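You operate a simulated robot arm through the tools that you are given. There is no shell and no other tool.

The job below is to be done with a simulated robot arm. You get a single attempt, and the scene is never put back.

TASK
Uncover the key, plug it into the desk radio, send three strokes and switch the radio off again.
Fine: plug in while the radio is off; the cover stays on the desk. Set down upright: clear cover.

Only the result counts: the job must be done as asked and must still hold three seconds after the hand-in. Knocking over, shifting, dropping, spilling or breaking anything else fails it. Lids that push on must go on centred and level and be pressed home; caps that screw on are set level and turned clockwise until they are tight.

THE ROBOT
A 7-joint arm with a two-finger parallel gripper, fixed in place. Base frame: the origin is on the floor under the middle of its stand, x ahead of it, y to its left, z up; the work surface is at about z = 0.74. Units: m, rad, N and s.
With the tool pointing down near the work surface it reaches from about 0.1 to 0.66 m from the base axis. Its first joint turns from -1.152 to 1.152 rad. Payload 1.57 kg.
Tool frame: the origin (TCP) lies between the finger pads and is the grasp point; the fingertips stand 0.03 m ahead of it; z points along the fingers, y is the line along which they close. The gripper opens to 0.08 m. The fingers are 0.017 m wide and 0.012 m thick; the gripper's body (0.04 by 0.082 m) begins 0.08 m behind the TCP.
Orientation is that of the tool frame in the base frame, as a unit quaternion [x, y, z, w]. With the fingers straight down and closing along the base's y, the tool's x points along the base's -x, its y along +y and its z along -z.

THE INTERFACE
- The arm moves only by the tool play_rows. Its argument "series" is a list of rows, each an object (a shift or turn left out is 0, a gripper value left out holds the last) with "dp": the shift along the tool's x, y, z in m, a list of three; "angular": the turn, a rotation vector about the tool's x, y, z in rad, a list of three; "claw": the opening, from 0 (shut) to 1 (fully open). In form: [{"dp": [x, y, z], "angular": [wx, wy, wz], "claw": claw}, ...]. A call has 1 to 20 rows; each row shifts and turns the commanded pose from where the row before left it, along the tool's axes as they then stand. Rows are played at 5 a second. More than 0.05 m and 0.15 rad between two rows, or a gripper value outside its range, and nothing of the call is played. Where a pose cannot be reached the arm comes as near as it can. A force on the tool above 40 N (or 10 N above the force at the start of the call, whichever is more), or a blocked arm, ends the call early, and 0.2 s more pass. The fingers move at their own pace (about 0.072 m/s each) and stop on an object; they squeeze with about 43 N. The grip force told is the motor's: it shows also when the fingers shut on nothing. Time passes only in rows, and 0.2 s behind the last, so rows that do not move let the fingers close. It gives the time, the measured TCP pose, the force on the tool (base axes), the opening and the grip force at its end, in the units of the frame above (readings bear some noise), with the torque about the TCP (base axes, N m) and any sound that the robot's microphone picked up.
- Cameras (640 x 400 px; columns grow to the right, rows downward): "scene" is fixed at [0.079, 0.4587, 1.4181]; the picture's right is [-0.50, -0.86, 0.00], its down [-0.62, 0.36, -0.70] and it looks along [0.61, -0.35, -0.71] (base axes); focal length 333 px, centre (320, 200). "wrist" rides on the gripper at [0.072, -0.007, -0.122] in the tool frame; the picture's right is [0.09, 1.00, 0.00], its down [-0.84, 0.08, -0.54] and it looks along [-0.54, 0.05, 0.84] (tool axes); focal length 238 px, centre (320, 200). There is no depth. A picture from a camera that has moved, and an enlarged one, comes with that camera's place and axes in the base frame and with its lens. The place of the scene camera against the robot may be out by one fixed shift of up to 0.018 m in any direction.
- grab_frame(camera): a new picture of that camera. No time passes.
- zoom(camera, box): a new picture of the part [left, top, right, bottom] of that camera's present view, enlarged. No time passes.
- hand_in(): hands the job in; it is judged then, once.

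Nothing tells you positions but the pictures and the camera data. Unless the task says otherwise, let go and move clear before handing in.

The tools are called after "Request:" as a command line: name --argument value ..., lists and objects as JSON in quotes. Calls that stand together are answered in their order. play_rows: Moves the arm, as the interface text tells. Its arguments: {"type":"object","properties":{"series":{"type":"array","items":{"type":"object","properties":{"dp":{"type":"array","items":{"type":"number"}},"angular":{"type":"array","items":{"type":"number"}},"claw":{"type":"number"}}}}},"required":["series"]} The other tools are called the same way: grab_frame (camera) takes a picture; zoom (camera, box) takes an enlarged picture of a part of a camera's view; hand_in () hands the job in.

At the start:

```text
time_s: 0.0
ee_pos: [0.497, 0.1343, 1.0806]
tcp_rot: [0.0, 1.0, 0.0, -0.001]
contact_force: [1.1, 0.2, -0.2]
moment: [-0.02, 0.01, 0.02]
gripper_width: 0.0799
gripper_force: 0.1
```

scene: 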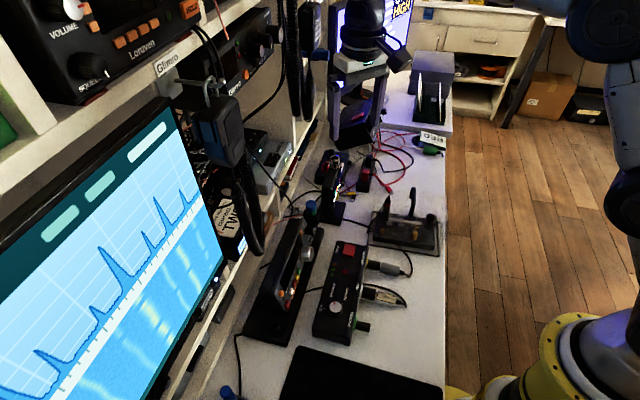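
wrist: 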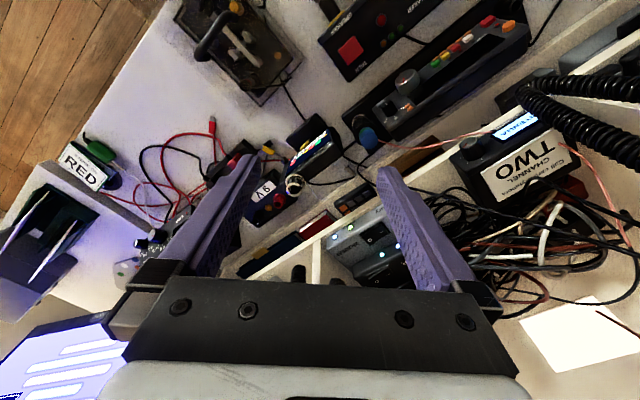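

I see a cluttered radio bench: a small radio box with a red button, a telegraph key under a transparent cover behind it, and cables. I'll zoom in to identify everything before moving.

Request:
zoom --camera "scene" --box '[280, 160, 460, 360]'

Request:
zoom --camera "scene" --box '[350, 170, 450, 270]'

Request:
zoom --camera "scene" --box '[300, 230, 420, 350]'

Request:
zoom --camera "wrist" --box '[160, 0, 480, 200]'

```text
2.00 times, centred on (370, 260) of scene
camera zoom: at [0.079, 0.4587, 1.4181], right [-0.5, -0.86, 0.0], down [-0.62, 0.36, -0.7], along [0.61, -0.35, -0.71], focal length 665 px, centre (220, 80)
```

zoom: 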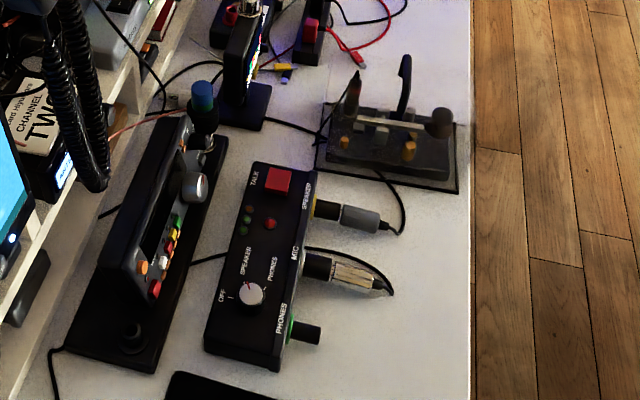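

```text
4.00 times, centred on (400, 220) of scene
camera zoom: at [0.079, 0.4587, 1.4181], right [-0.5, -0.86, 0.0], down [-0.62, 0.36, -0.7], along [0.61, -0.35, -0.71], focal length 1330 px, centre (0, 120)
```

zoom: 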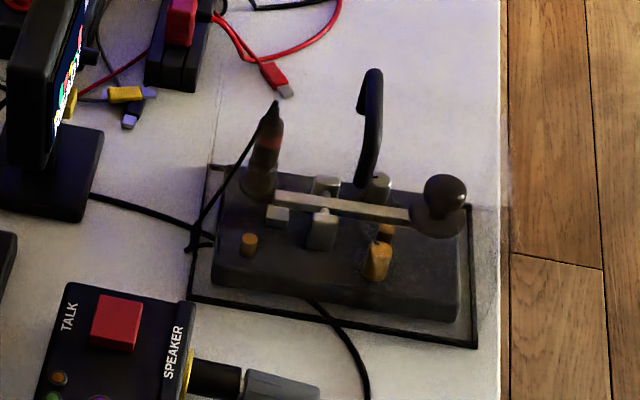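

```text
3.33 times, centred on (360, 290) of scene
camera zoom: at [0.079, 0.4587, 1.4181], right [-0.5, -0.86, 0.0], down [-0.62, 0.36, -0.7], along [0.61, -0.35, -0.71], focal length 1108 px, centre (187, -100)
```

zoom: 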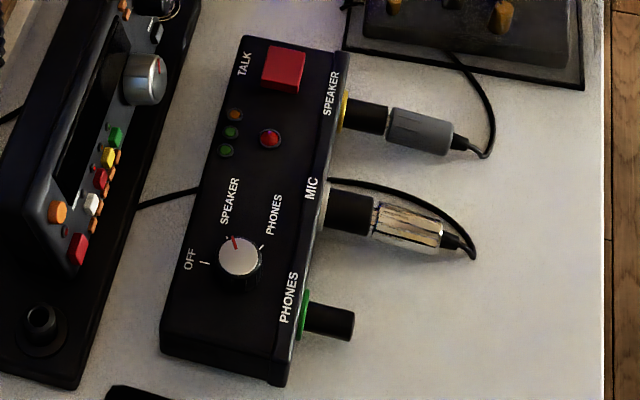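

```text
2.00 times, centred on (320, 100) of wrist
camera zoom: at [0.4247, 0.1286, 1.2018], right [-0.09, 1.0, 0.0], down [0.84, 0.08, 0.54], along [0.54, 0.05, -0.84], focal length 477 px, centre (320, 400)
```

zoom: 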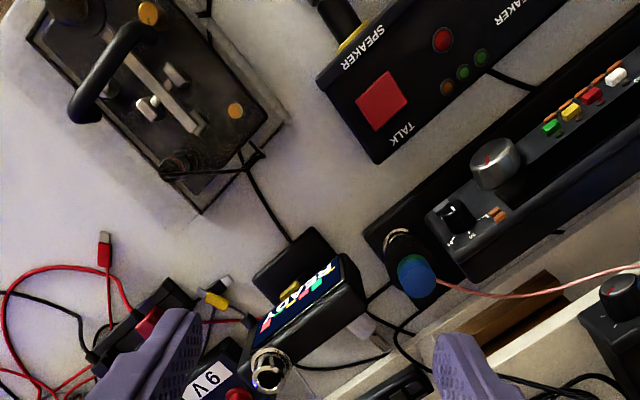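

The key, under a clear cover with a dark handle, looks to be around (0.44, 0.0), and the control box with TALK/SPEAKER/MIC/PHONES around (0.37, 0.24). I'll move the arm back and up to view both with the wrist camera.

Request:
play_rows --series '[{"dp": [0.035, -0.022, 0.0], "claw": 1}, {"dp": [0.035, -0.022, 0.0]}, {"dp": [0.035, -0.022, 0.0]}, {"dp": [0.035, -0.022, 0.0]}, {"dp": [0.035, -0.022, 0.0]}, {"dp": [0.035, -0.022, 0.0]}, {"dp": [0, 0, 0]}]'

Request:
grab_frame --camera "wrist"

Request:
grab_frame --camera "scene"

```text
time_s: 1.6
ee_pos: [0.2858, 0.0057, 1.0815]
tcp_rot: [-0.001, 1.0, 0.0, 0.0]
contact_force: [-0.5, -0.7, -1.1]
moment: [0.0, 0.02, 0.01]
gripper_width: 0.08
gripper_force: 0.1
```

```text
taken
camera wrist: at [0.2141, -0.0015, 1.2022], right [-0.09, 1.0, 0.0], down [0.84, 0.08, 0.54], along [0.54, 0.05, -0.84], focal length 238 px, centre (320, 200)
```

wrist: 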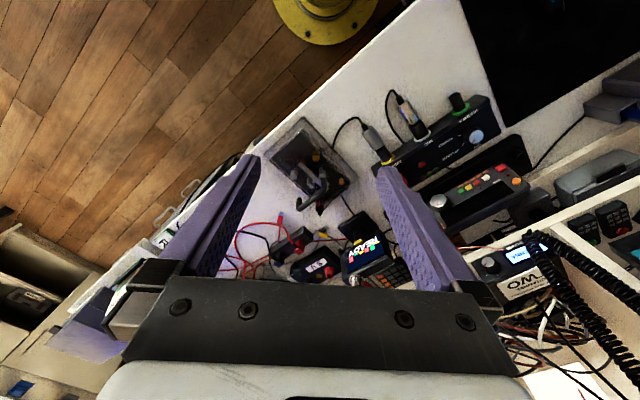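

```text
taken
```

scene: 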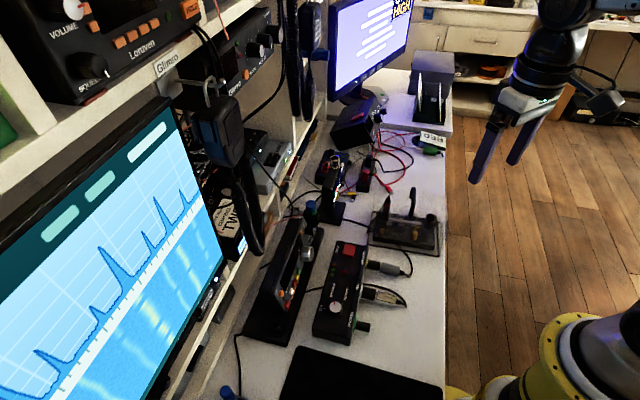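

The wrist camera now sees the key, the control box and the sloped unit. I'll zoom in on each.

Request:
zoom --camera "wrist" --box '[250, 100, 380, 220]'

Request:
zoom --camera "wrist" --box '[360, 70, 540, 230]'

Request:
zoom --camera "wrist" --box '[220, 170, 420, 300]'

Request:
zoom --camera "scene" --box '[300, 120, 450, 220]'

Request:
zoom --camera "scene" --box '[230, 190, 330, 360]'

```text
3.33 times, centred on (315, 160) of wrist
camera zoom: at [0.2141, -0.0015, 1.2022], right [-0.09, 1.0, 0.0], down [0.84, 0.08, 0.54], along [0.54, 0.05, -0.84], focal length 794 px, centre (337, 333)
```

zoom: 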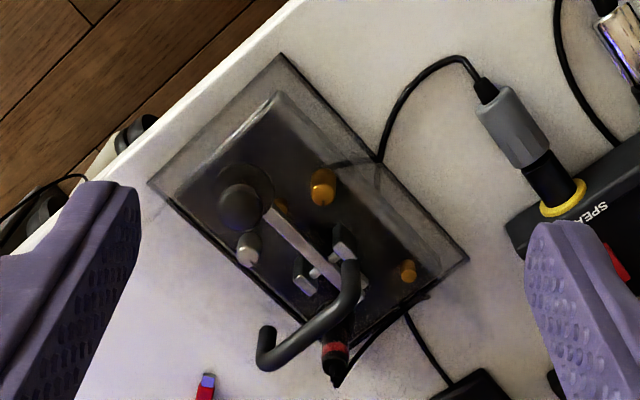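

```text
2.50 times, centred on (450, 150) of wrist
camera zoom: at [0.2141, -0.0015, 1.2022], right [-0.09, 1.0, 0.0], down [0.84, 0.08, 0.54], along [0.54, 0.05, -0.84], focal length 596 px, centre (-5, 325)
```

zoom: 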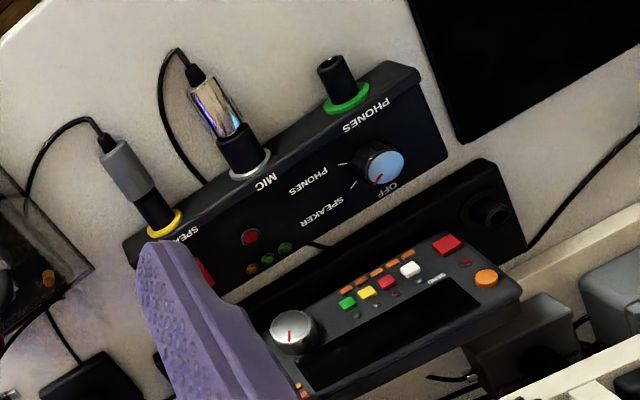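

```text
3.08 times, centred on (320, 235) of wrist
camera zoom: at [0.2141, -0.0015, 1.2022], right [-0.09, 1.0, 0.0], down [0.84, 0.08, 0.54], along [0.54, 0.05, -0.84], focal length 733 px, centre (320, 92)
```

zoom: 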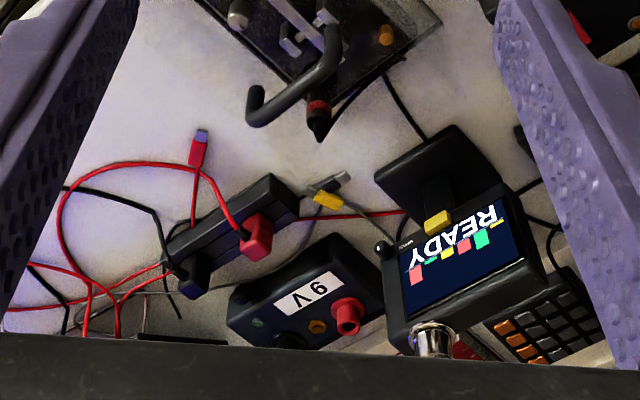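

```text
4.00 times, centred on (375, 170) of scene
camera zoom: at [0.0789, 0.4587, 1.4181], right [-0.5, -0.86, 0.0], down [-0.62, 0.36, -0.7], along [0.61, -0.35, -0.71], focal length 1330 px, centre (100, 320)
```

zoom: 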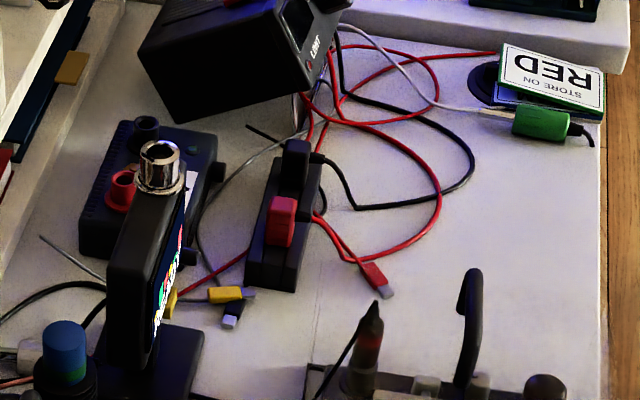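

```text
2.35 times, centred on (280, 275) of scene
camera zoom: at [0.0789, 0.4587, 1.4181], right [-0.5, -0.86, 0.0], down [-0.62, 0.36, -0.7], along [0.61, -0.35, -0.71], focal length 782 px, centre (414, 24)
```

zoom: 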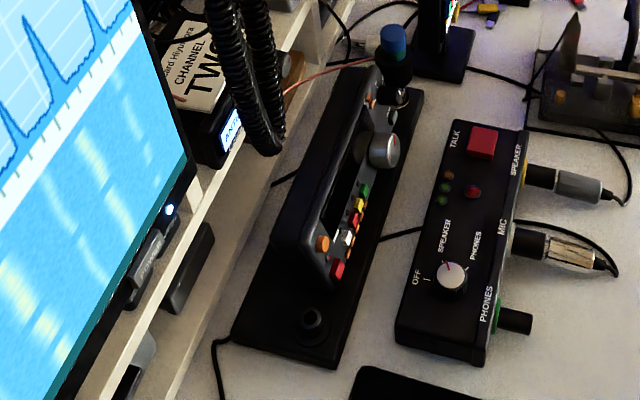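

There are several units: a control box (OFF/SPEAKER/PHONES), a sloped unit with a round socket in its foot, and the key with what looks like a red-banded plug parked on it. I'll move the camera over the sloped unit for a closer look.

Request:
play_rows --series '[{"dp": [0.0, 0.04, 0.005]}, {"dp": [0.0, 0.04, 0.005]}, {"dp": [0.0, 0.04, 0.01]}, {"dp": [0.0, 0.04, 0.01]}, {"dp": [0.0, 0.04, 0.01]}, {"dp": [0.0, 0.04, 0.01]}, {"dp": [0, 0.02, 0.01]}, {"dp": [0, 0, 0]}]'

Request:
grab_frame --camera "wrist"

Request:
grab_frame --camera "scene"

```text
time_s: 3.4
ee_pos: [0.2862, 0.2656, 1.0195]
tcp_rot: [0.0, 1.0, 0.0, 0.0]
contact_force: [0.5, 0.7, 0.0]
moment: [-0.02, 0.02, 0.01]
gripper_width: 0.0801
gripper_force: 0.1
```

```text
taken
camera wrist: at [0.2149, 0.2591, 1.1409], right [-0.09, 1.0, 0.0], down [0.84, 0.08, 0.54], along [0.54, 0.05, -0.84], focal length 238 px, centre (320, 200)
```

wrist: 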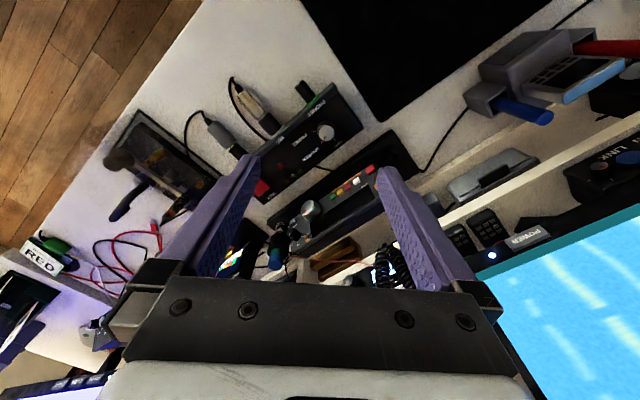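

```text
taken
```

scene: 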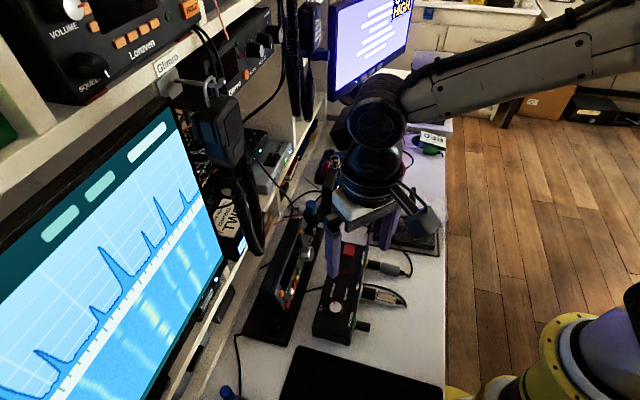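

Request:
zoom --camera "wrist" --box '[230, 80, 430, 280]'

Request:
zoom --camera "wrist" --box '[290, 120, 420, 220]'

Request:
zoom --camera "wrist" --box '[230, 70, 380, 180]'

Request:
zoom --camera "wrist" --box '[90, 100, 230, 230]'

```text
2.00 times, centred on (330, 180) of wrist
camera zoom: at [0.2149, 0.2591, 1.1409], right [-0.09, 1.0, 0.0], down [0.84, 0.08, 0.54], along [0.54, 0.05, -0.84], focal length 477 px, centre (300, 240)
```

zoom: 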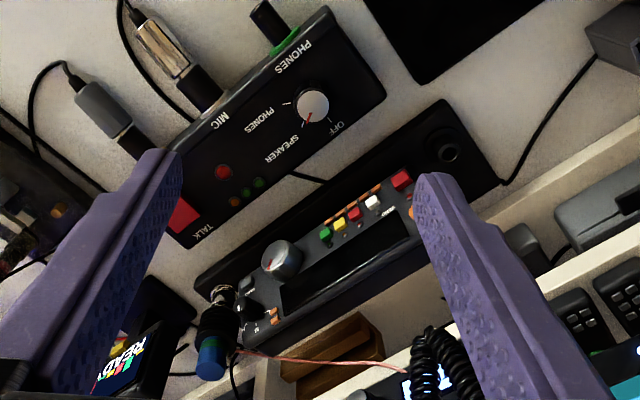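

```text
4.00 times, centred on (355, 170) of wrist
camera zoom: at [0.2149, 0.2591, 1.1409], right [-0.09, 1.0, 0.0], down [0.84, 0.08, 0.54], along [0.54, 0.05, -0.84], focal length 953 px, centre (180, 320)
```

zoom: 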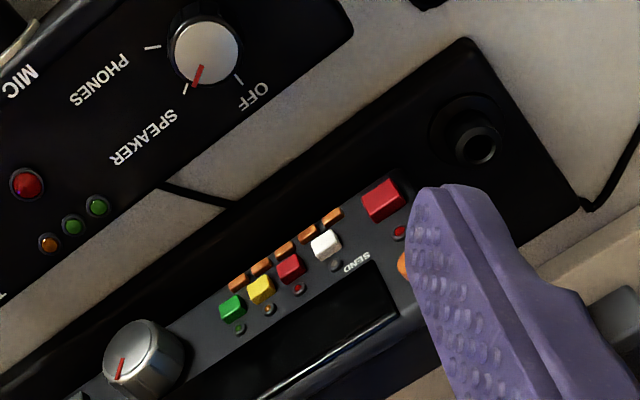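

```text
3.64 times, centred on (305, 125) of wrist
camera zoom: at [0.2149, 0.2591, 1.1409], right [-0.09, 1.0, 0.0], down [0.84, 0.08, 0.54], along [0.54, 0.05, -0.84], focal length 867 px, centre (374, 473)
```

zoom: 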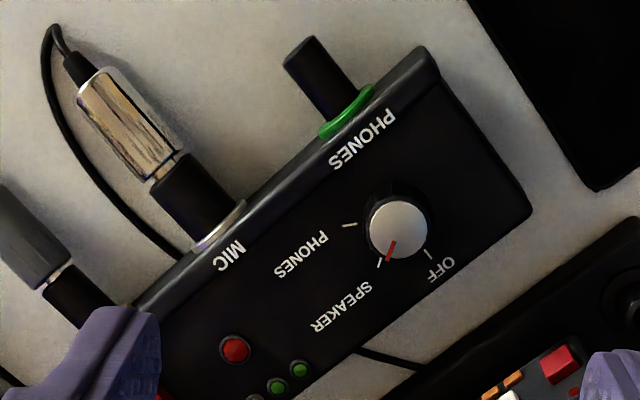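

```text
3.08 times, centred on (160, 165) of wrist
camera zoom: at [0.2149, 0.2591, 1.1409], right [-0.09, 1.0, 0.0], down [0.84, 0.08, 0.54], along [0.54, 0.05, -0.84], focal length 733 px, centre (812, 308)
```

zoom: 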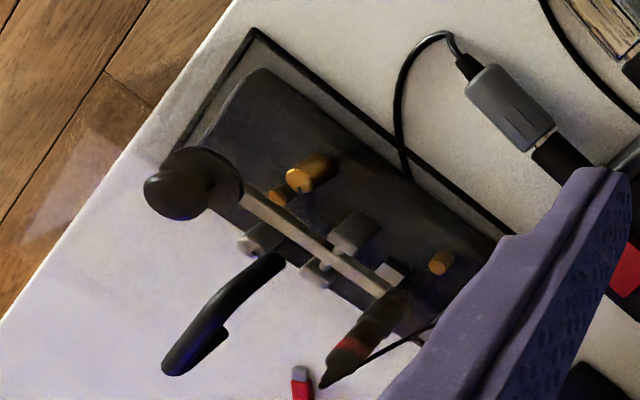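

The control-box knob points at SPEAKER, and the sloped unit has a vertical round socket in its foot. Next I'll look at the key and its cover up close, from above the desk edge.

Request:
play_rows --series '[{"dp": [-0.005, -0.044, 0.0]}, {"dp": [-0.005, -0.044, 0.0]}, {"dp": [-0.005, -0.044, 0.005]}, {"dp": [-0.005, -0.044, 0.01]}, {"dp": [-0.005, -0.044, 0.01]}, {"dp": [-0.005, -0.044, 0.01]}, {"dp": [0, 0, 0.005]}, {"dp": [0, 0, 0]}]'

Request:
grab_frame --camera "wrist"

Request:
zoom --camera "wrist" --box '[220, 80, 420, 260]'

Request:
zoom --camera "scene" --box '[350, 170, 450, 270]'

```text
time_s: 5.2
ee_pos: [0.3168, 0.0005, 0.9805]
tcp_rot: [-0.001, 1.0, 0.0, 0.001]
contact_force: [-0.2, 0.6, 0.6]
moment: [0.02, 0.02, 0.01]
gripper_width: 0.0798
gripper_force: 0.0
```

```text
taken
camera wrist: at [0.2454, -0.0069, 1.1022], right [-0.09, 1.0, 0.0], down [0.84, 0.08, 0.54], along [0.54, 0.05, -0.84], focal length 238 px, centre (320, 200)
```

wrist: 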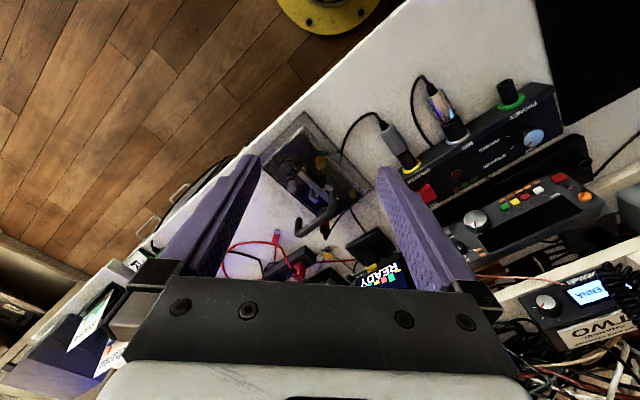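

```text
2.22 times, centred on (320, 170) of wrist
camera zoom: at [0.2454, -0.0069, 1.1022], right [-0.09, 1.0, 0.0], down [0.84, 0.08, 0.54], along [0.54, 0.05, -0.84], focal length 530 px, centre (320, 267)
```

zoom: 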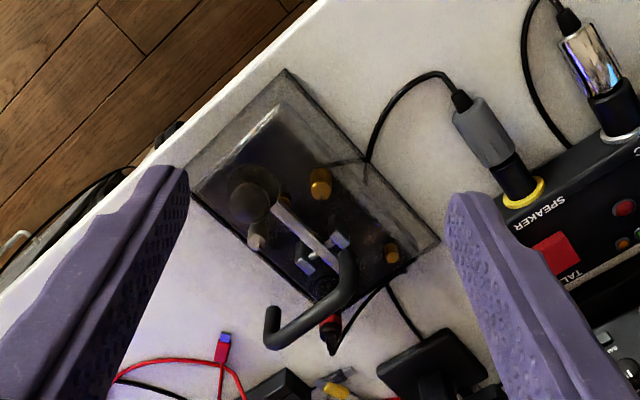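

```text
4.00 times, centred on (400, 220) of scene
camera zoom: at [0.079, 0.4586, 1.4181], right [-0.5, -0.86, 0.0], down [-0.62, 0.36, -0.7], along [0.61, -0.35, -0.71], focal length 1330 px, centre (0, 120)
```

zoom: 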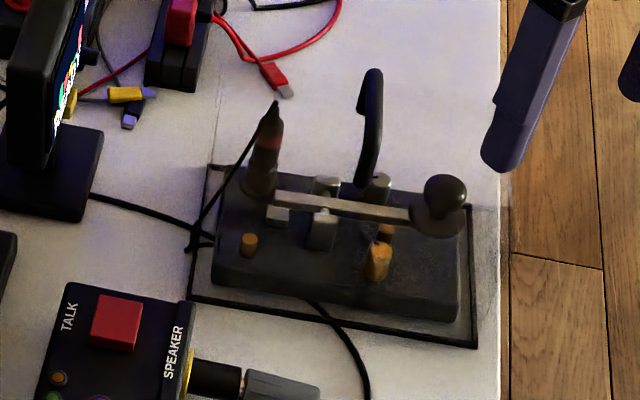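

The cover appears to span about (0.33..0.53, -0.09..0.10), aligned with the desk, which is turned 45° to the base. Its handle bar is near (0.44, 0.005, 0.87). Now I'll turn the camera square to the desk and view the sloped unit from its front.

Request:
play_rows --series '[{"dp": [-0.007, 0.039, 0.003]}, {"dp": [-0.007, 0.039, 0.003]}, {"dp": [-0.007, 0.039, 0.003]}, {"dp": [-0.007, 0.039, 0.003]}, {"dp": [-0.007, 0.039, 0.003]}, {"dp": [-0.007, 0.038, 0.005]}, {"angular": [0, 0, -0.131]}, {"angular": [0, 0, -0.131]}, {"angular": [0, 0, -0.131]}, {"angular": [0, 0, -0.131]}, {"angular": [0, 0, -0.131]}, {"angular": [0, 0, -0.13]}, {"dp": [0, 0, 0]}]'

Request:
grab_frame --camera "wrist"

Request:
zoom --camera "wrist" --box '[200, 100, 440, 250]'

```text
time_s: 8.0
ee_pos: [0.3579, 0.2326, 0.9597]
tcp_rot: [-0.384, 0.923, 0.0, -0.001]
contact_force: [0.4, -0.4, 0.7]
moment: [0.01, 0.02, 0.0]
gripper_width: 0.0796
gripper_force: 0.1
```

```text
taken
camera wrist: at [0.3127, 0.1764, 1.0816], right [-0.77, 0.64, 0.0], down [0.54, 0.65, 0.54], along [0.35, 0.42, -0.84], focal length 238 px, centre (320, 200)
```

wrist: 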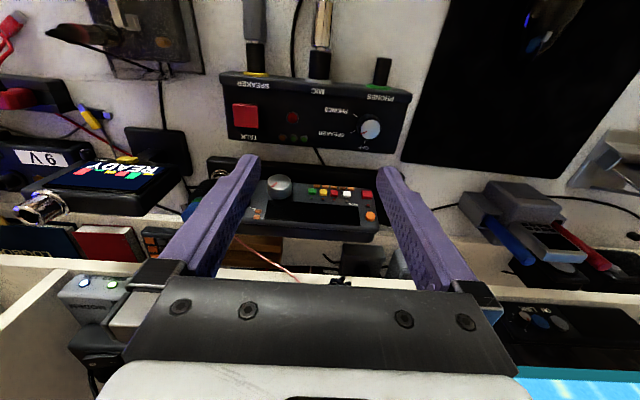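

```text
2.67 times, centred on (320, 175) of wrist
camera zoom: at [0.3127, 0.1764, 1.0816], right [-0.77, 0.64, 0.0], down [0.54, 0.65, 0.54], along [0.35, 0.42, -0.84], focal length 636 px, centre (320, 267)
```

zoom: 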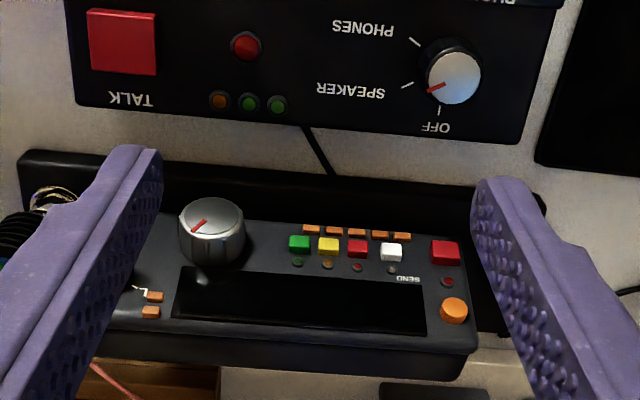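

I can see the sloped unit's panel (dark display, SEND label, red and orange buttons, knob) and the READY screen on the left. I'll zoom into each of these.

Request:
zoom --camera "wrist" --box '[0, 100, 240, 300]'

Request:
zoom --camera "wrist" --box '[30, 0, 230, 110]'

Request:
zoom --camera "wrist" --box '[210, 60, 420, 170]'

Request:
zoom --camera "wrist" --box '[260, 170, 390, 250]'

Request:
zoom --camera "wrist" --box '[440, 150, 640, 400]'

```text
2.00 times, centred on (120, 200) of wrist
camera zoom: at [0.3127, 0.1764, 1.0816], right [-0.77, 0.64, 0.0], down [0.54, 0.65, 0.54], along [0.35, 0.42, -0.84], focal length 477 px, centre (720, 200)
```

zoom: 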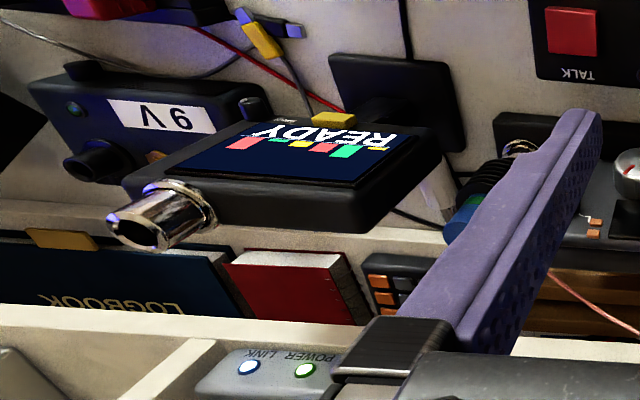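

```text
3.20 times, centred on (130, 55) of wrist
camera zoom: at [0.3127, 0.1764, 1.0816], right [-0.77, 0.64, 0.0], down [0.54, 0.65, 0.54], along [0.35, 0.42, -0.84], focal length 763 px, centre (928, 664)
```

zoom: 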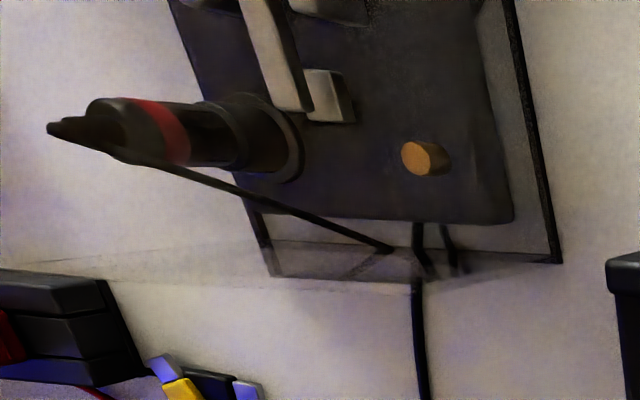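

```text
3.05 times, centred on (315, 115) of wrist
camera zoom: at [0.3127, 0.1764, 1.0816], right [-0.77, 0.64, 0.0], down [0.54, 0.65, 0.54], along [0.35, 0.42, -0.84], focal length 726 px, centre (335, 459)
```

zoom: 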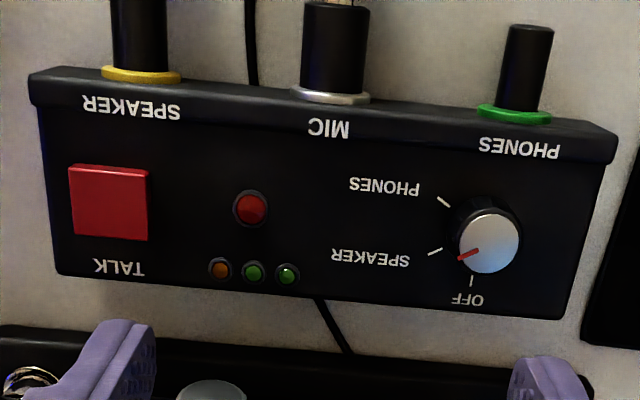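

```text
4.92 times, centred on (325, 210) of wrist
camera zoom: at [0.3127, 0.1764, 1.0816], right [-0.77, 0.64, 0.0], down [0.54, 0.65, 0.54], along [0.35, 0.42, -0.84], focal length 1173 px, centre (295, 151)
```

zoom: 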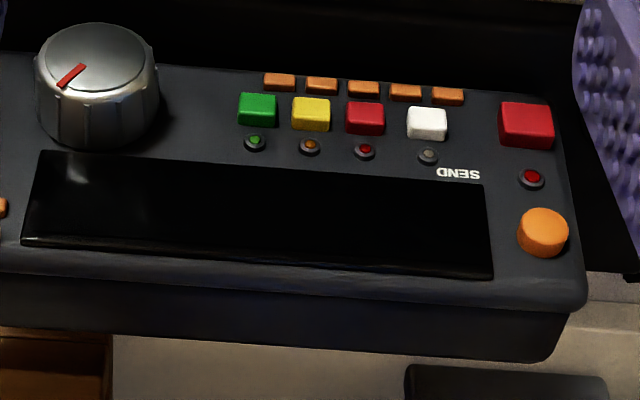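

```text
1.60 times, centred on (540, 275) of wrist
camera zoom: at [0.3127, 0.1764, 1.0816], right [-0.77, 0.64, 0.0], down [0.54, 0.65, 0.54], along [0.35, 0.42, -0.84], focal length 381 px, centre (-32, 80)
```

zoom: 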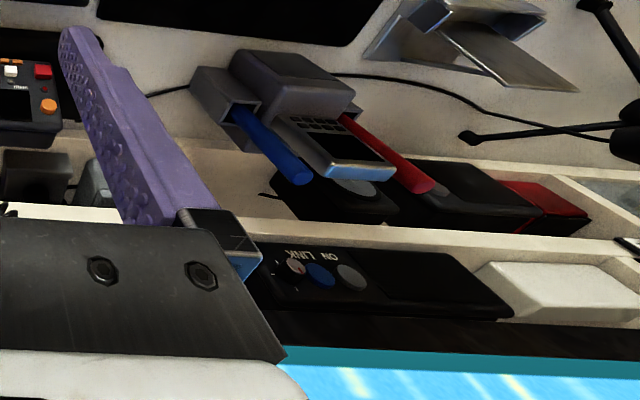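

The plug with the red band stands in a holder at the back of the key, inside the clear cover. The part of the sloped unit beside the large knob is hidden by a finger, so I'll slide right to see it.

Request:
play_rows --series '[{"dp": [0, -0.04, 0]}, {"dp": [0, -0.04, 0]}, {"dp": [0, -0.02, 0.0]}, {"dp": [0, 0, 0]}]'

Request:
grab_frame --camera "wrist"

Request:
zoom --camera "wrist" --box '[230, 120, 400, 260]'

Request:
zoom --camera "wrist" --box '[80, 0, 280, 125]'

```text
time_s: 9.0
ee_pos: [0.4289, 0.1613, 0.9597]
tcp_rot: [-0.383, 0.924, 0.0, 0.0]
contact_force: [-0.4, -0.3, 0.1]
moment: [0.01, -0.03, -0.01]
gripper_width: 0.0802
gripper_force: 0.1
```

```text
taken
camera wrist: at [0.3828, 0.1055, 1.0808], right [-0.77, 0.64, 0.0], down [0.54, 0.65, 0.54], along [0.35, 0.42, -0.84], focal length 238 px, centre (320, 200)
```

wrist: 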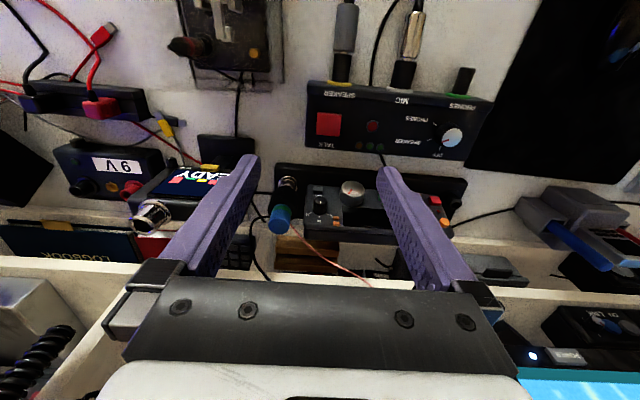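

```text
2.86 times, centred on (315, 190) of wrist
camera zoom: at [0.3828, 0.1055, 1.0808], right [-0.77, 0.64, 0.0], down [0.54, 0.65, 0.54], along [0.35, 0.42, -0.84], focal length 681 px, centre (334, 229)
```

zoom: 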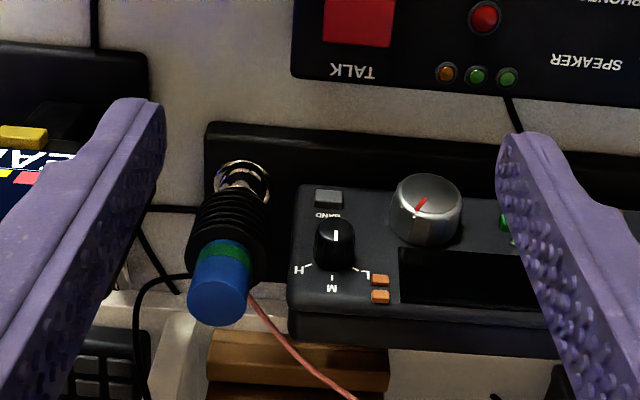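

```text
3.20 times, centred on (180, 62) of wrist
camera zoom: at [0.3828, 0.1055, 1.0808], right [-0.77, 0.64, 0.0], down [0.54, 0.65, 0.54], along [0.35, 0.42, -0.84], focal length 763 px, centre (768, 640)
```

zoom: 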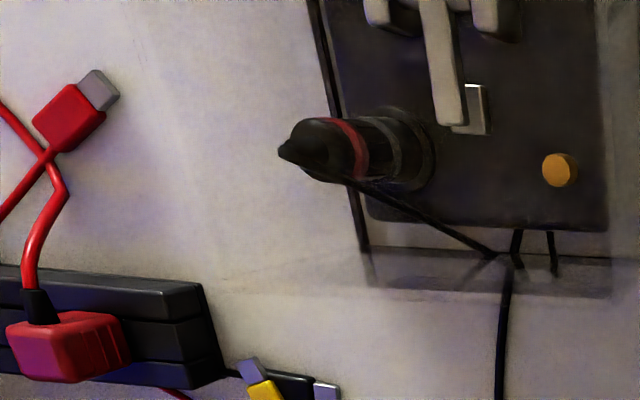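

The sloped unit has a BAND switch, a tuning dial, an antenna and a SEND lamp, so I take it to be the desk radio, with the key socket on its left foot. I'll slide left to look closely at that socket and the red and orange buttons.

Request:
play_rows --series '[{"dp": [0, 0.04, 0]}, {"dp": [0, 0.04, 0]}, {"dp": [0, 0.04, 0.0]}, {"dp": [0, 0.04, 0.0]}, {"dp": [0, 0.01, 0.0]}, {"dp": [0, 0, 0]}]'

Request:
grab_frame --camera "wrist"

Request:
zoom --camera "wrist" --box '[240, 130, 400, 250]'

Request:
zoom --camera "wrist" --box '[260, 160, 340, 220]'

Request:
grab_frame --camera "scene"

```text
time_s: 10.4
ee_pos: [0.3092, 0.282, 0.9599]
tcp_rot: [-0.383, 0.924, 0.001, 0.0]
contact_force: [-0.3, 0.1, 0.5]
moment: [-0.01, 0.01, 0.06]
gripper_width: 0.08
gripper_force: 0.0
```

```text
taken
camera wrist: at [0.2624, 0.2264, 1.0813], right [-0.77, 0.64, 0.0], down [0.54, 0.65, 0.54], along [0.35, 0.42, -0.84], focal length 238 px, centre (320, 200)
```

wrist: 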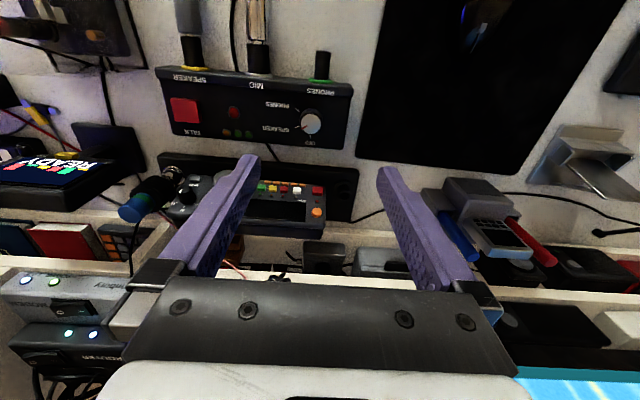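

```text
3.33 times, centred on (320, 190) of wrist
camera zoom: at [0.2624, 0.2264, 1.0813], right [-0.77, 0.64, 0.0], down [0.54, 0.65, 0.54], along [0.35, 0.42, -0.84], focal length 794 px, centre (320, 233)
```

zoom: 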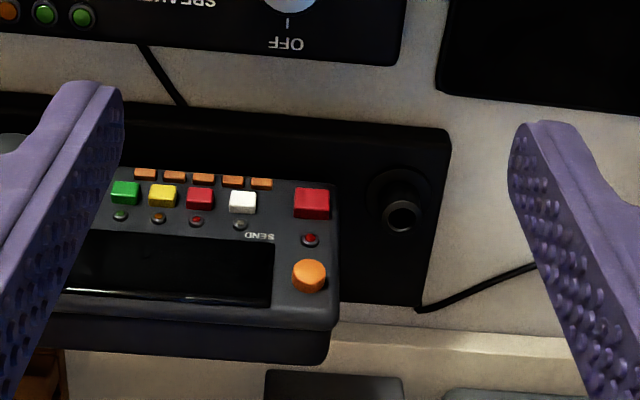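

```text
6.67 times, centred on (300, 190) of wrist
camera zoom: at [0.2624, 0.2264, 1.0813], right [-0.77, 0.64, 0.0], down [0.54, 0.65, 0.54], along [0.35, 0.42, -0.84], focal length 1589 px, centre (453, 267)
```

zoom: 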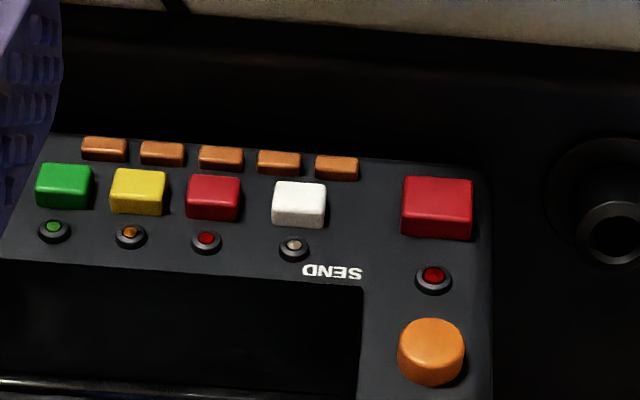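

```text
taken
```

scene: 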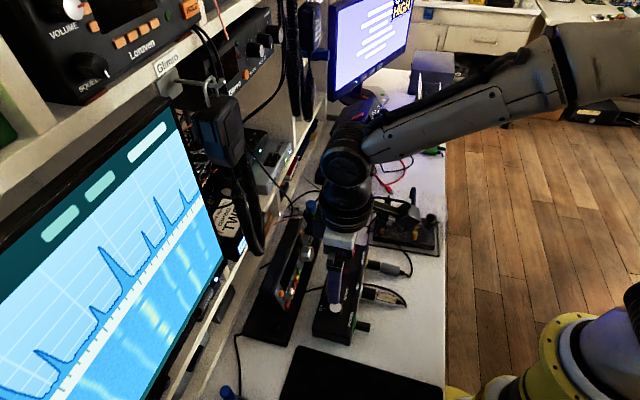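

The zoom seems to re-render in real detail, so I'll use tight boxes to inspect the buttons, lamps and socket for labels.

Request:
zoom --camera "wrist" --box '[304, 176, 328, 191]'

Request:
zoom --camera "wrist" --box '[304, 190, 328, 220]'

Request:
zoom --camera "wrist" --box '[324, 170, 356, 200]'

Request:
zoom --camera "wrist" --box '[255, 175, 315, 215]'

Request:
zoom --camera "wrist" --box '[120, 150, 240, 225]'

```text
16.00 times, centred on (316, 184) of wrist
camera zoom: at [0.2624, 0.2264, 1.0813], right [-0.77, 0.64, 0.0], down [0.54, 0.65, 0.54], along [0.35, 0.42, -0.84], focal length 3814 px, centre (384, 464)
```

zoom: 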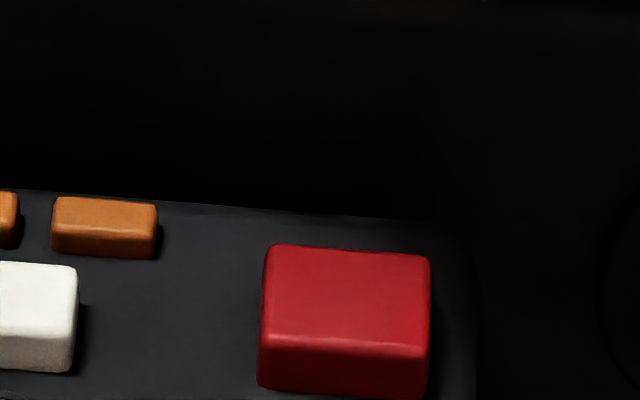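

```text
13.33 times, centred on (316, 205) of wrist
camera zoom: at [0.2624, 0.2264, 1.0813], right [-0.77, 0.64, 0.0], down [0.54, 0.65, 0.54], along [0.35, 0.42, -0.84], focal length 3178 px, centre (373, 133)
```

zoom: 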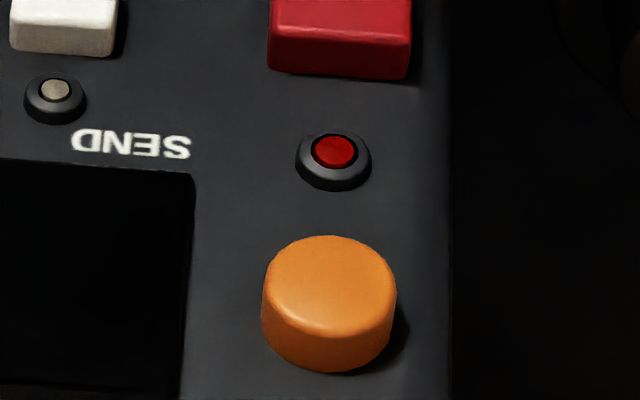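

```text
13.33 times, centred on (340, 185) of wrist
camera zoom: at [0.2624, 0.2264, 1.0813], right [-0.77, 0.64, 0.0], down [0.54, 0.65, 0.54], along [0.35, 0.42, -0.84], focal length 3178 px, centre (53, 400)
```

zoom: 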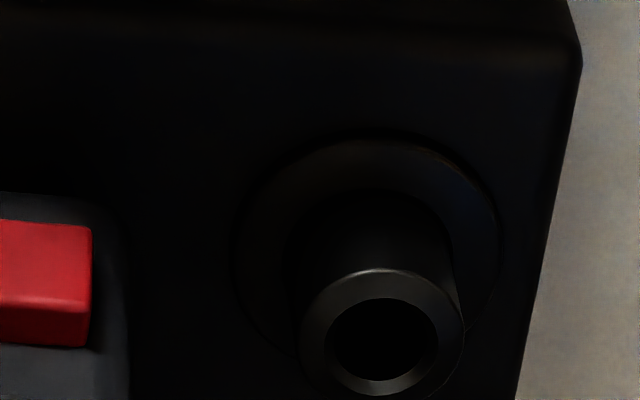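

```text
10.00 times, centred on (285, 195) of wrist
camera zoom: at [0.2624, 0.2264, 1.0813], right [-0.77, 0.64, 0.0], down [0.54, 0.65, 0.54], along [0.35, 0.42, -0.84], focal length 2384 px, centre (670, 250)
```

zoom: 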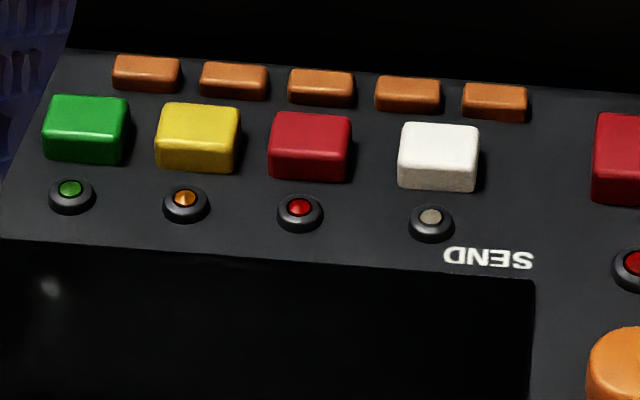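

```text
5.33 times, centred on (180, 188) of wrist
camera zoom: at [0.2624, 0.2264, 1.0813], right [-0.77, 0.64, 0.0], down [0.54, 0.65, 0.54], along [0.35, 0.42, -0.84], focal length 1271 px, centre (1067, 267)
```

zoom: 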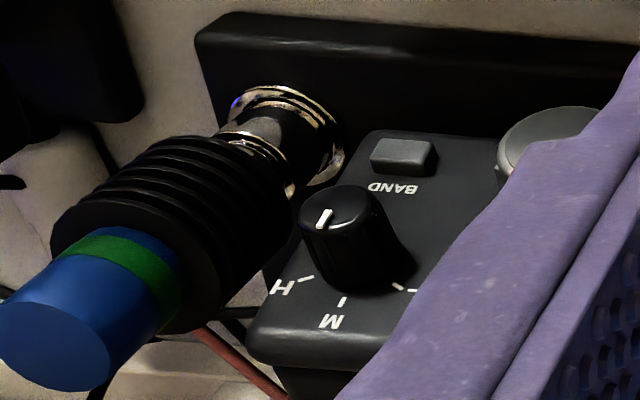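

The red lamp sits between a big red square button and an orange round one, and the SEND lamp is beside the white button. I'll work on the cover first: move above its handle and turn the gripper so it will close across the bar.

Request:
play_rows --series '[{"dp": [0.0147, -0.0412, -0.006]}, {"dp": [0.0147, -0.0412, -0.006]}, {"dp": [0.0147, -0.0412, -0.006]}, {"dp": [0.0147, -0.0412, -0.006]}, {"dp": [0.0147, -0.0412, -0.006]}, {"dp": [0.0147, -0.0412, -0.006]}, {"dp": [0.0147, -0.0412, -0.006]}, {"angular": [0, 0, 0.1428]}, {"angular": [0, 0, 0.1428]}, {"angular": [0, 0, 0.1428]}, {"angular": [0, 0, 0.1428]}, {"angular": [0, 0, 0.1428]}, {"angular": [0, 0, 0.1428]}, {"angular": [0, 0, 0.1428]}, {"angular": [0, 0, 0.1428]}, {"angular": [0, 0, 0.1428]}, {"angular": [0, 0, 0.1428]}, {"angular": [0, 0, 0.1428]}, {"dp": [0, 0, 0]}]'

Request:
grab_frame --camera "wrist"

Request:
zoom --camera "wrist" --box '[240, 60, 400, 180]'

Request:
grab_frame --camera "scene"

```text
time_s: 14.4
ee_pos: [0.439, 0.0049, 1.003]
tcp_rot: [0.383, 0.924, 0.0, 0.0]
contact_force: [1.1, 0.2, 0.2]
moment: [0.01, -0.01, 0.01]
gripper_width: 0.0802
gripper_force: 0.0
```

```text
taken
camera wrist: at [0.3848, 0.0512, 1.124], right [0.64, 0.77, 0.0], down [0.65, -0.54, 0.54], along [0.42, -0.35, -0.84], focal length 238 px, centre (320, 200)
```

wrist: 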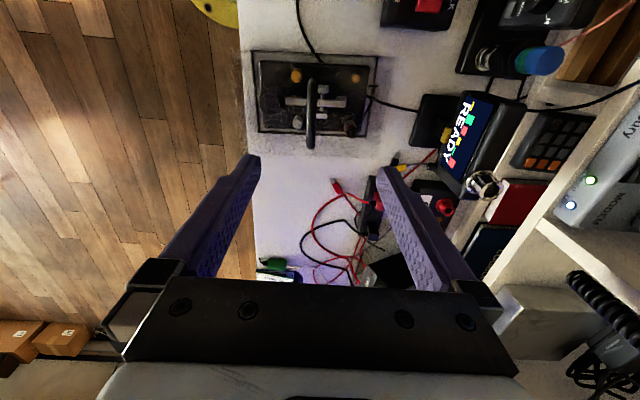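

```text
3.33 times, centred on (320, 120) of wrist
camera zoom: at [0.3848, 0.0512, 1.124], right [0.64, 0.77, 0.0], down [0.65, -0.54, 0.54], along [0.42, -0.35, -0.84], focal length 794 px, centre (320, 467)
```

zoom: 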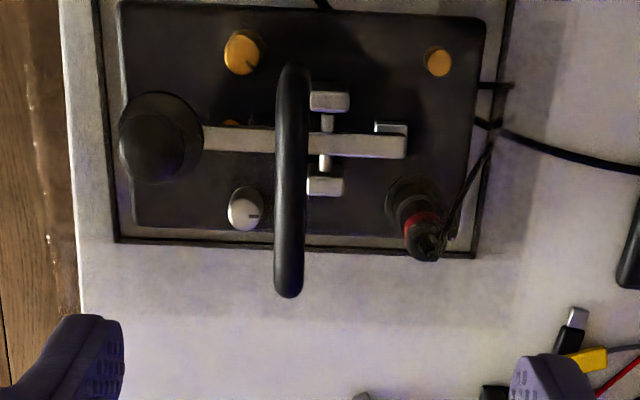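

```text
taken
```

scene: 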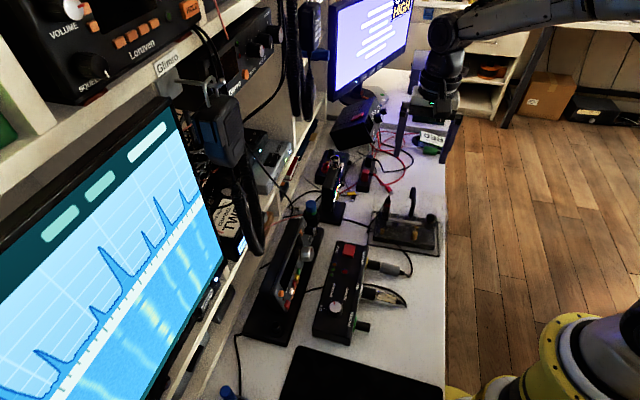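

From directly above, the cover rim is centred near (0.428, 0.003), with its long axis at about 47.5°. The handle bar lies across its middle, with its top at about z 0.878. I'll align the yaw by 2.5°, shift slightly and descend to just above the handle.

Request:
play_rows --series '[{"angular": [0, 0, -0.044]}, {"dp": [0.0092, -0.0085, 0.02]}, {"dp": [0, 0, 0.03]}, {"dp": [0, 0, 0.025]}, {"dp": [0, 0, 0]}]'

Request:
grab_frame --camera "wrist"

Request:
zoom --camera "wrist" --box '[240, 80, 400, 200]'

Request:
zoom --camera "scene" --box '[350, 130, 470, 270]'

```text
time_s: 15.6
ee_pos: [0.4267, 0.0054, 0.9263]
tcp_rot: [0.362, 0.932, 0.0, 0.0]
contact_force: [0.1, 0.3, -0.9]
moment: [0.01, 0.01, 0.0]
gripper_width: 0.0798
gripper_force: 0.1
```

```text
taken
camera wrist: at [0.3695, 0.0483, 1.0477], right [0.6, 0.8, 0.0], down [0.67, -0.51, 0.54], along [0.43, -0.33, -0.84], focal length 238 px, centre (320, 200)
```

wrist: 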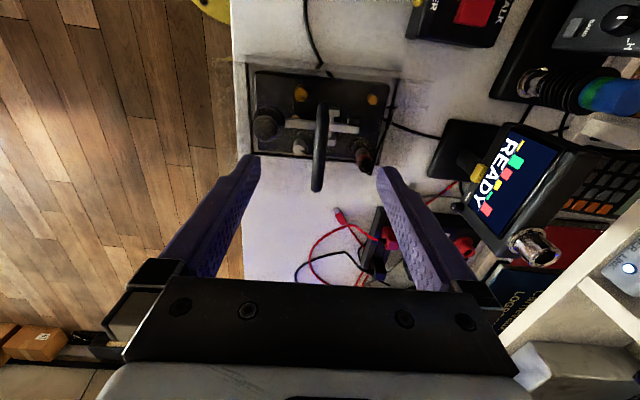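

```text
3.33 times, centred on (320, 140) of wrist
camera zoom: at [0.3695, 0.0483, 1.0477], right [0.6, 0.8, 0.0], down [0.67, -0.51, 0.54], along [0.43, -0.33, -0.84], focal length 794 px, centre (320, 400)
```

zoom: 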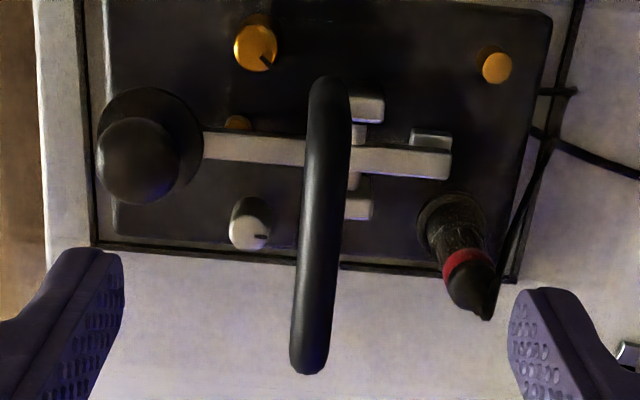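

```text
2.86 times, centred on (410, 200) of scene
camera zoom: at [0.079, 0.4587, 1.4181], right [-0.5, -0.86, 0.0], down [-0.62, 0.36, -0.7], along [0.61, -0.35, -0.71], focal length 950 px, centre (63, 200)
```

zoom: 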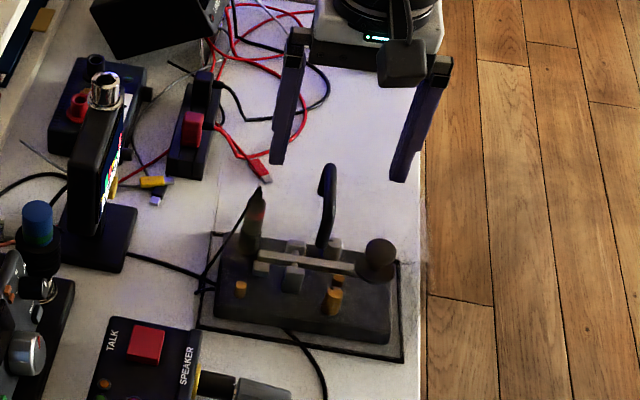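

The bar, about 10 mm thick, is centred within 2 mm of the gripper axis. The cover's top should be near z 0.84, so I'll descend until the bar is between the pads with the tips still clear of the cover, then close.

Request:
play_rows --series '[{"dp": [0.004, -0.002, 0.014]}, {"dp": [0, 0, 0.015]}, {"dp": [0, 0, 0.015]}, {"dp": [0, 0, 0]}]'

Request:
zoom --camera "wrist" --box '[240, 80, 400, 220]'

Request:
zoom --camera "scene" --box '[360, 160, 450, 260]'

```text
time_s: 16.6
ee_pos: [0.4233, 0.006, 0.8825]
tcp_rot: [0.362, 0.932, 0.0, 0.0]
contact_force: [0.3, 0.5, -0.1]
moment: [0.02, 0.0, 0.01]
gripper_width: 0.0801
gripper_force: 0.0
```

```text
2.86 times, centred on (320, 150) of wrist
camera zoom: at [0.3651, 0.0486, 1.0037], right [0.6, 0.8, 0.0], down [0.67, -0.51, 0.54], along [0.43, -0.33, -0.84], focal length 681 px, centre (320, 343)
```

zoom: 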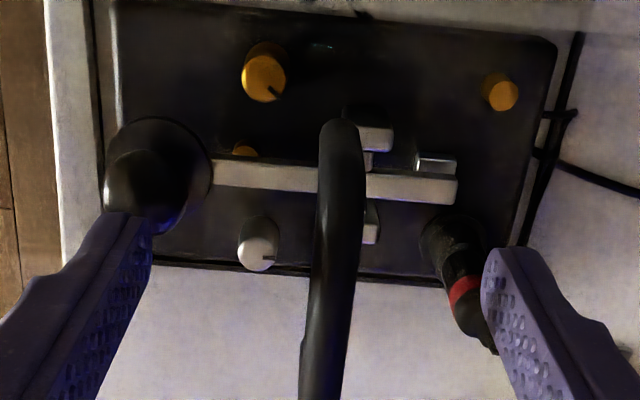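

```text
4.00 times, centred on (405, 210) of scene
camera zoom: at [0.079, 0.4587, 1.4181], right [-0.5, -0.86, 0.0], down [-0.62, 0.36, -0.7], along [0.61, -0.35, -0.71], focal length 1330 px, centre (-20, 160)
```

zoom: 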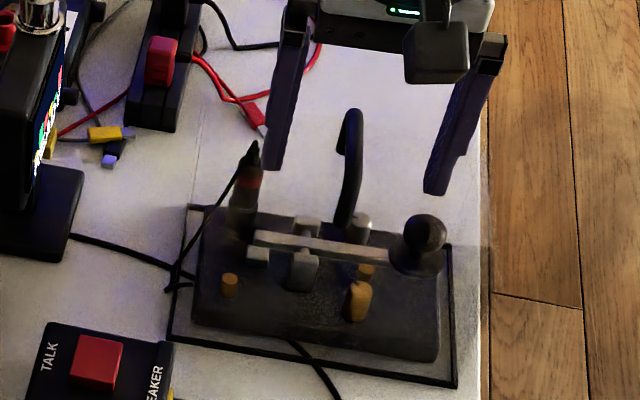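

The tips straddle the bar and nothing has been touched. I'll correct 2 mm sideways and close.

Request:
play_rows --series '[{"dp": [0, 0.002, 0]}, {"claw": 0.3}, {"claw": 0.3}, {"claw": 0.3}, {"claw": 0}, {"claw": 0}, {"claw": 0}, {"claw": 0}]'

Request:
zoom --camera "wrist" --box '[240, 80, 400, 220]'

Request:
zoom --camera "scene" --box '[360, 160, 450, 260]'

```text
time_s: 18.4
ee_pos: [0.4234, 0.0077, 0.8822]
tcp_rot: [0.362, 0.932, 0.0, -0.001]
contact_force: [-0.1, 0.2, 0.5]
moment: [-0.02, 0.02, 0.04]
gripper_width: 0.0092
gripper_force: 27.6
```

```text
2.86 times, centred on (320, 150) of wrist
camera zoom: at [0.3667, 0.0504, 1.0045], right [0.6, 0.8, 0.0], down [0.67, -0.51, 0.54], along [0.43, -0.33, -0.84], focal length 681 px, centre (320, 343)
```

zoom: 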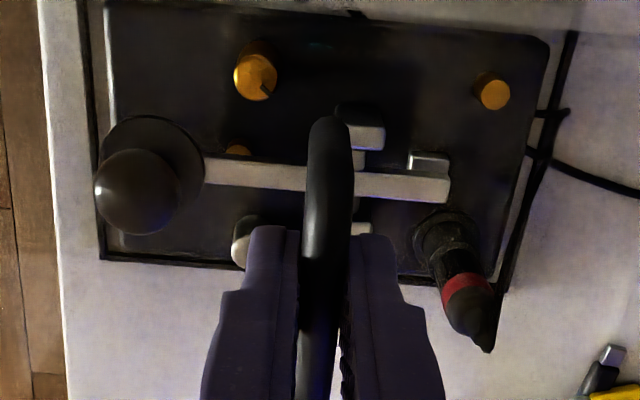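

```text
4.00 times, centred on (405, 210) of scene
camera zoom: at [0.0789, 0.4586, 1.4181], right [-0.5, -0.86, 0.0], down [-0.62, 0.36, -0.7], along [0.61, -0.35, -0.71], focal length 1330 px, centre (-20, 160)
```

zoom: 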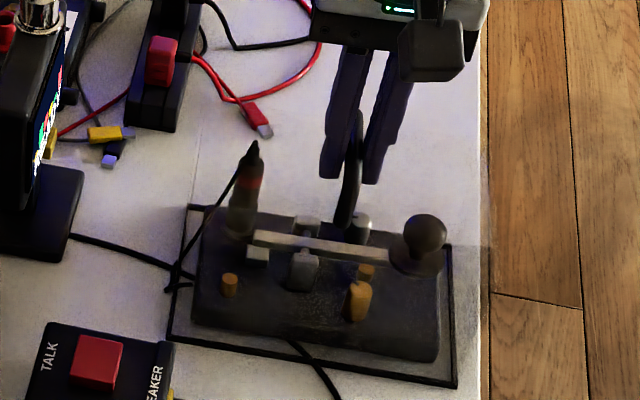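

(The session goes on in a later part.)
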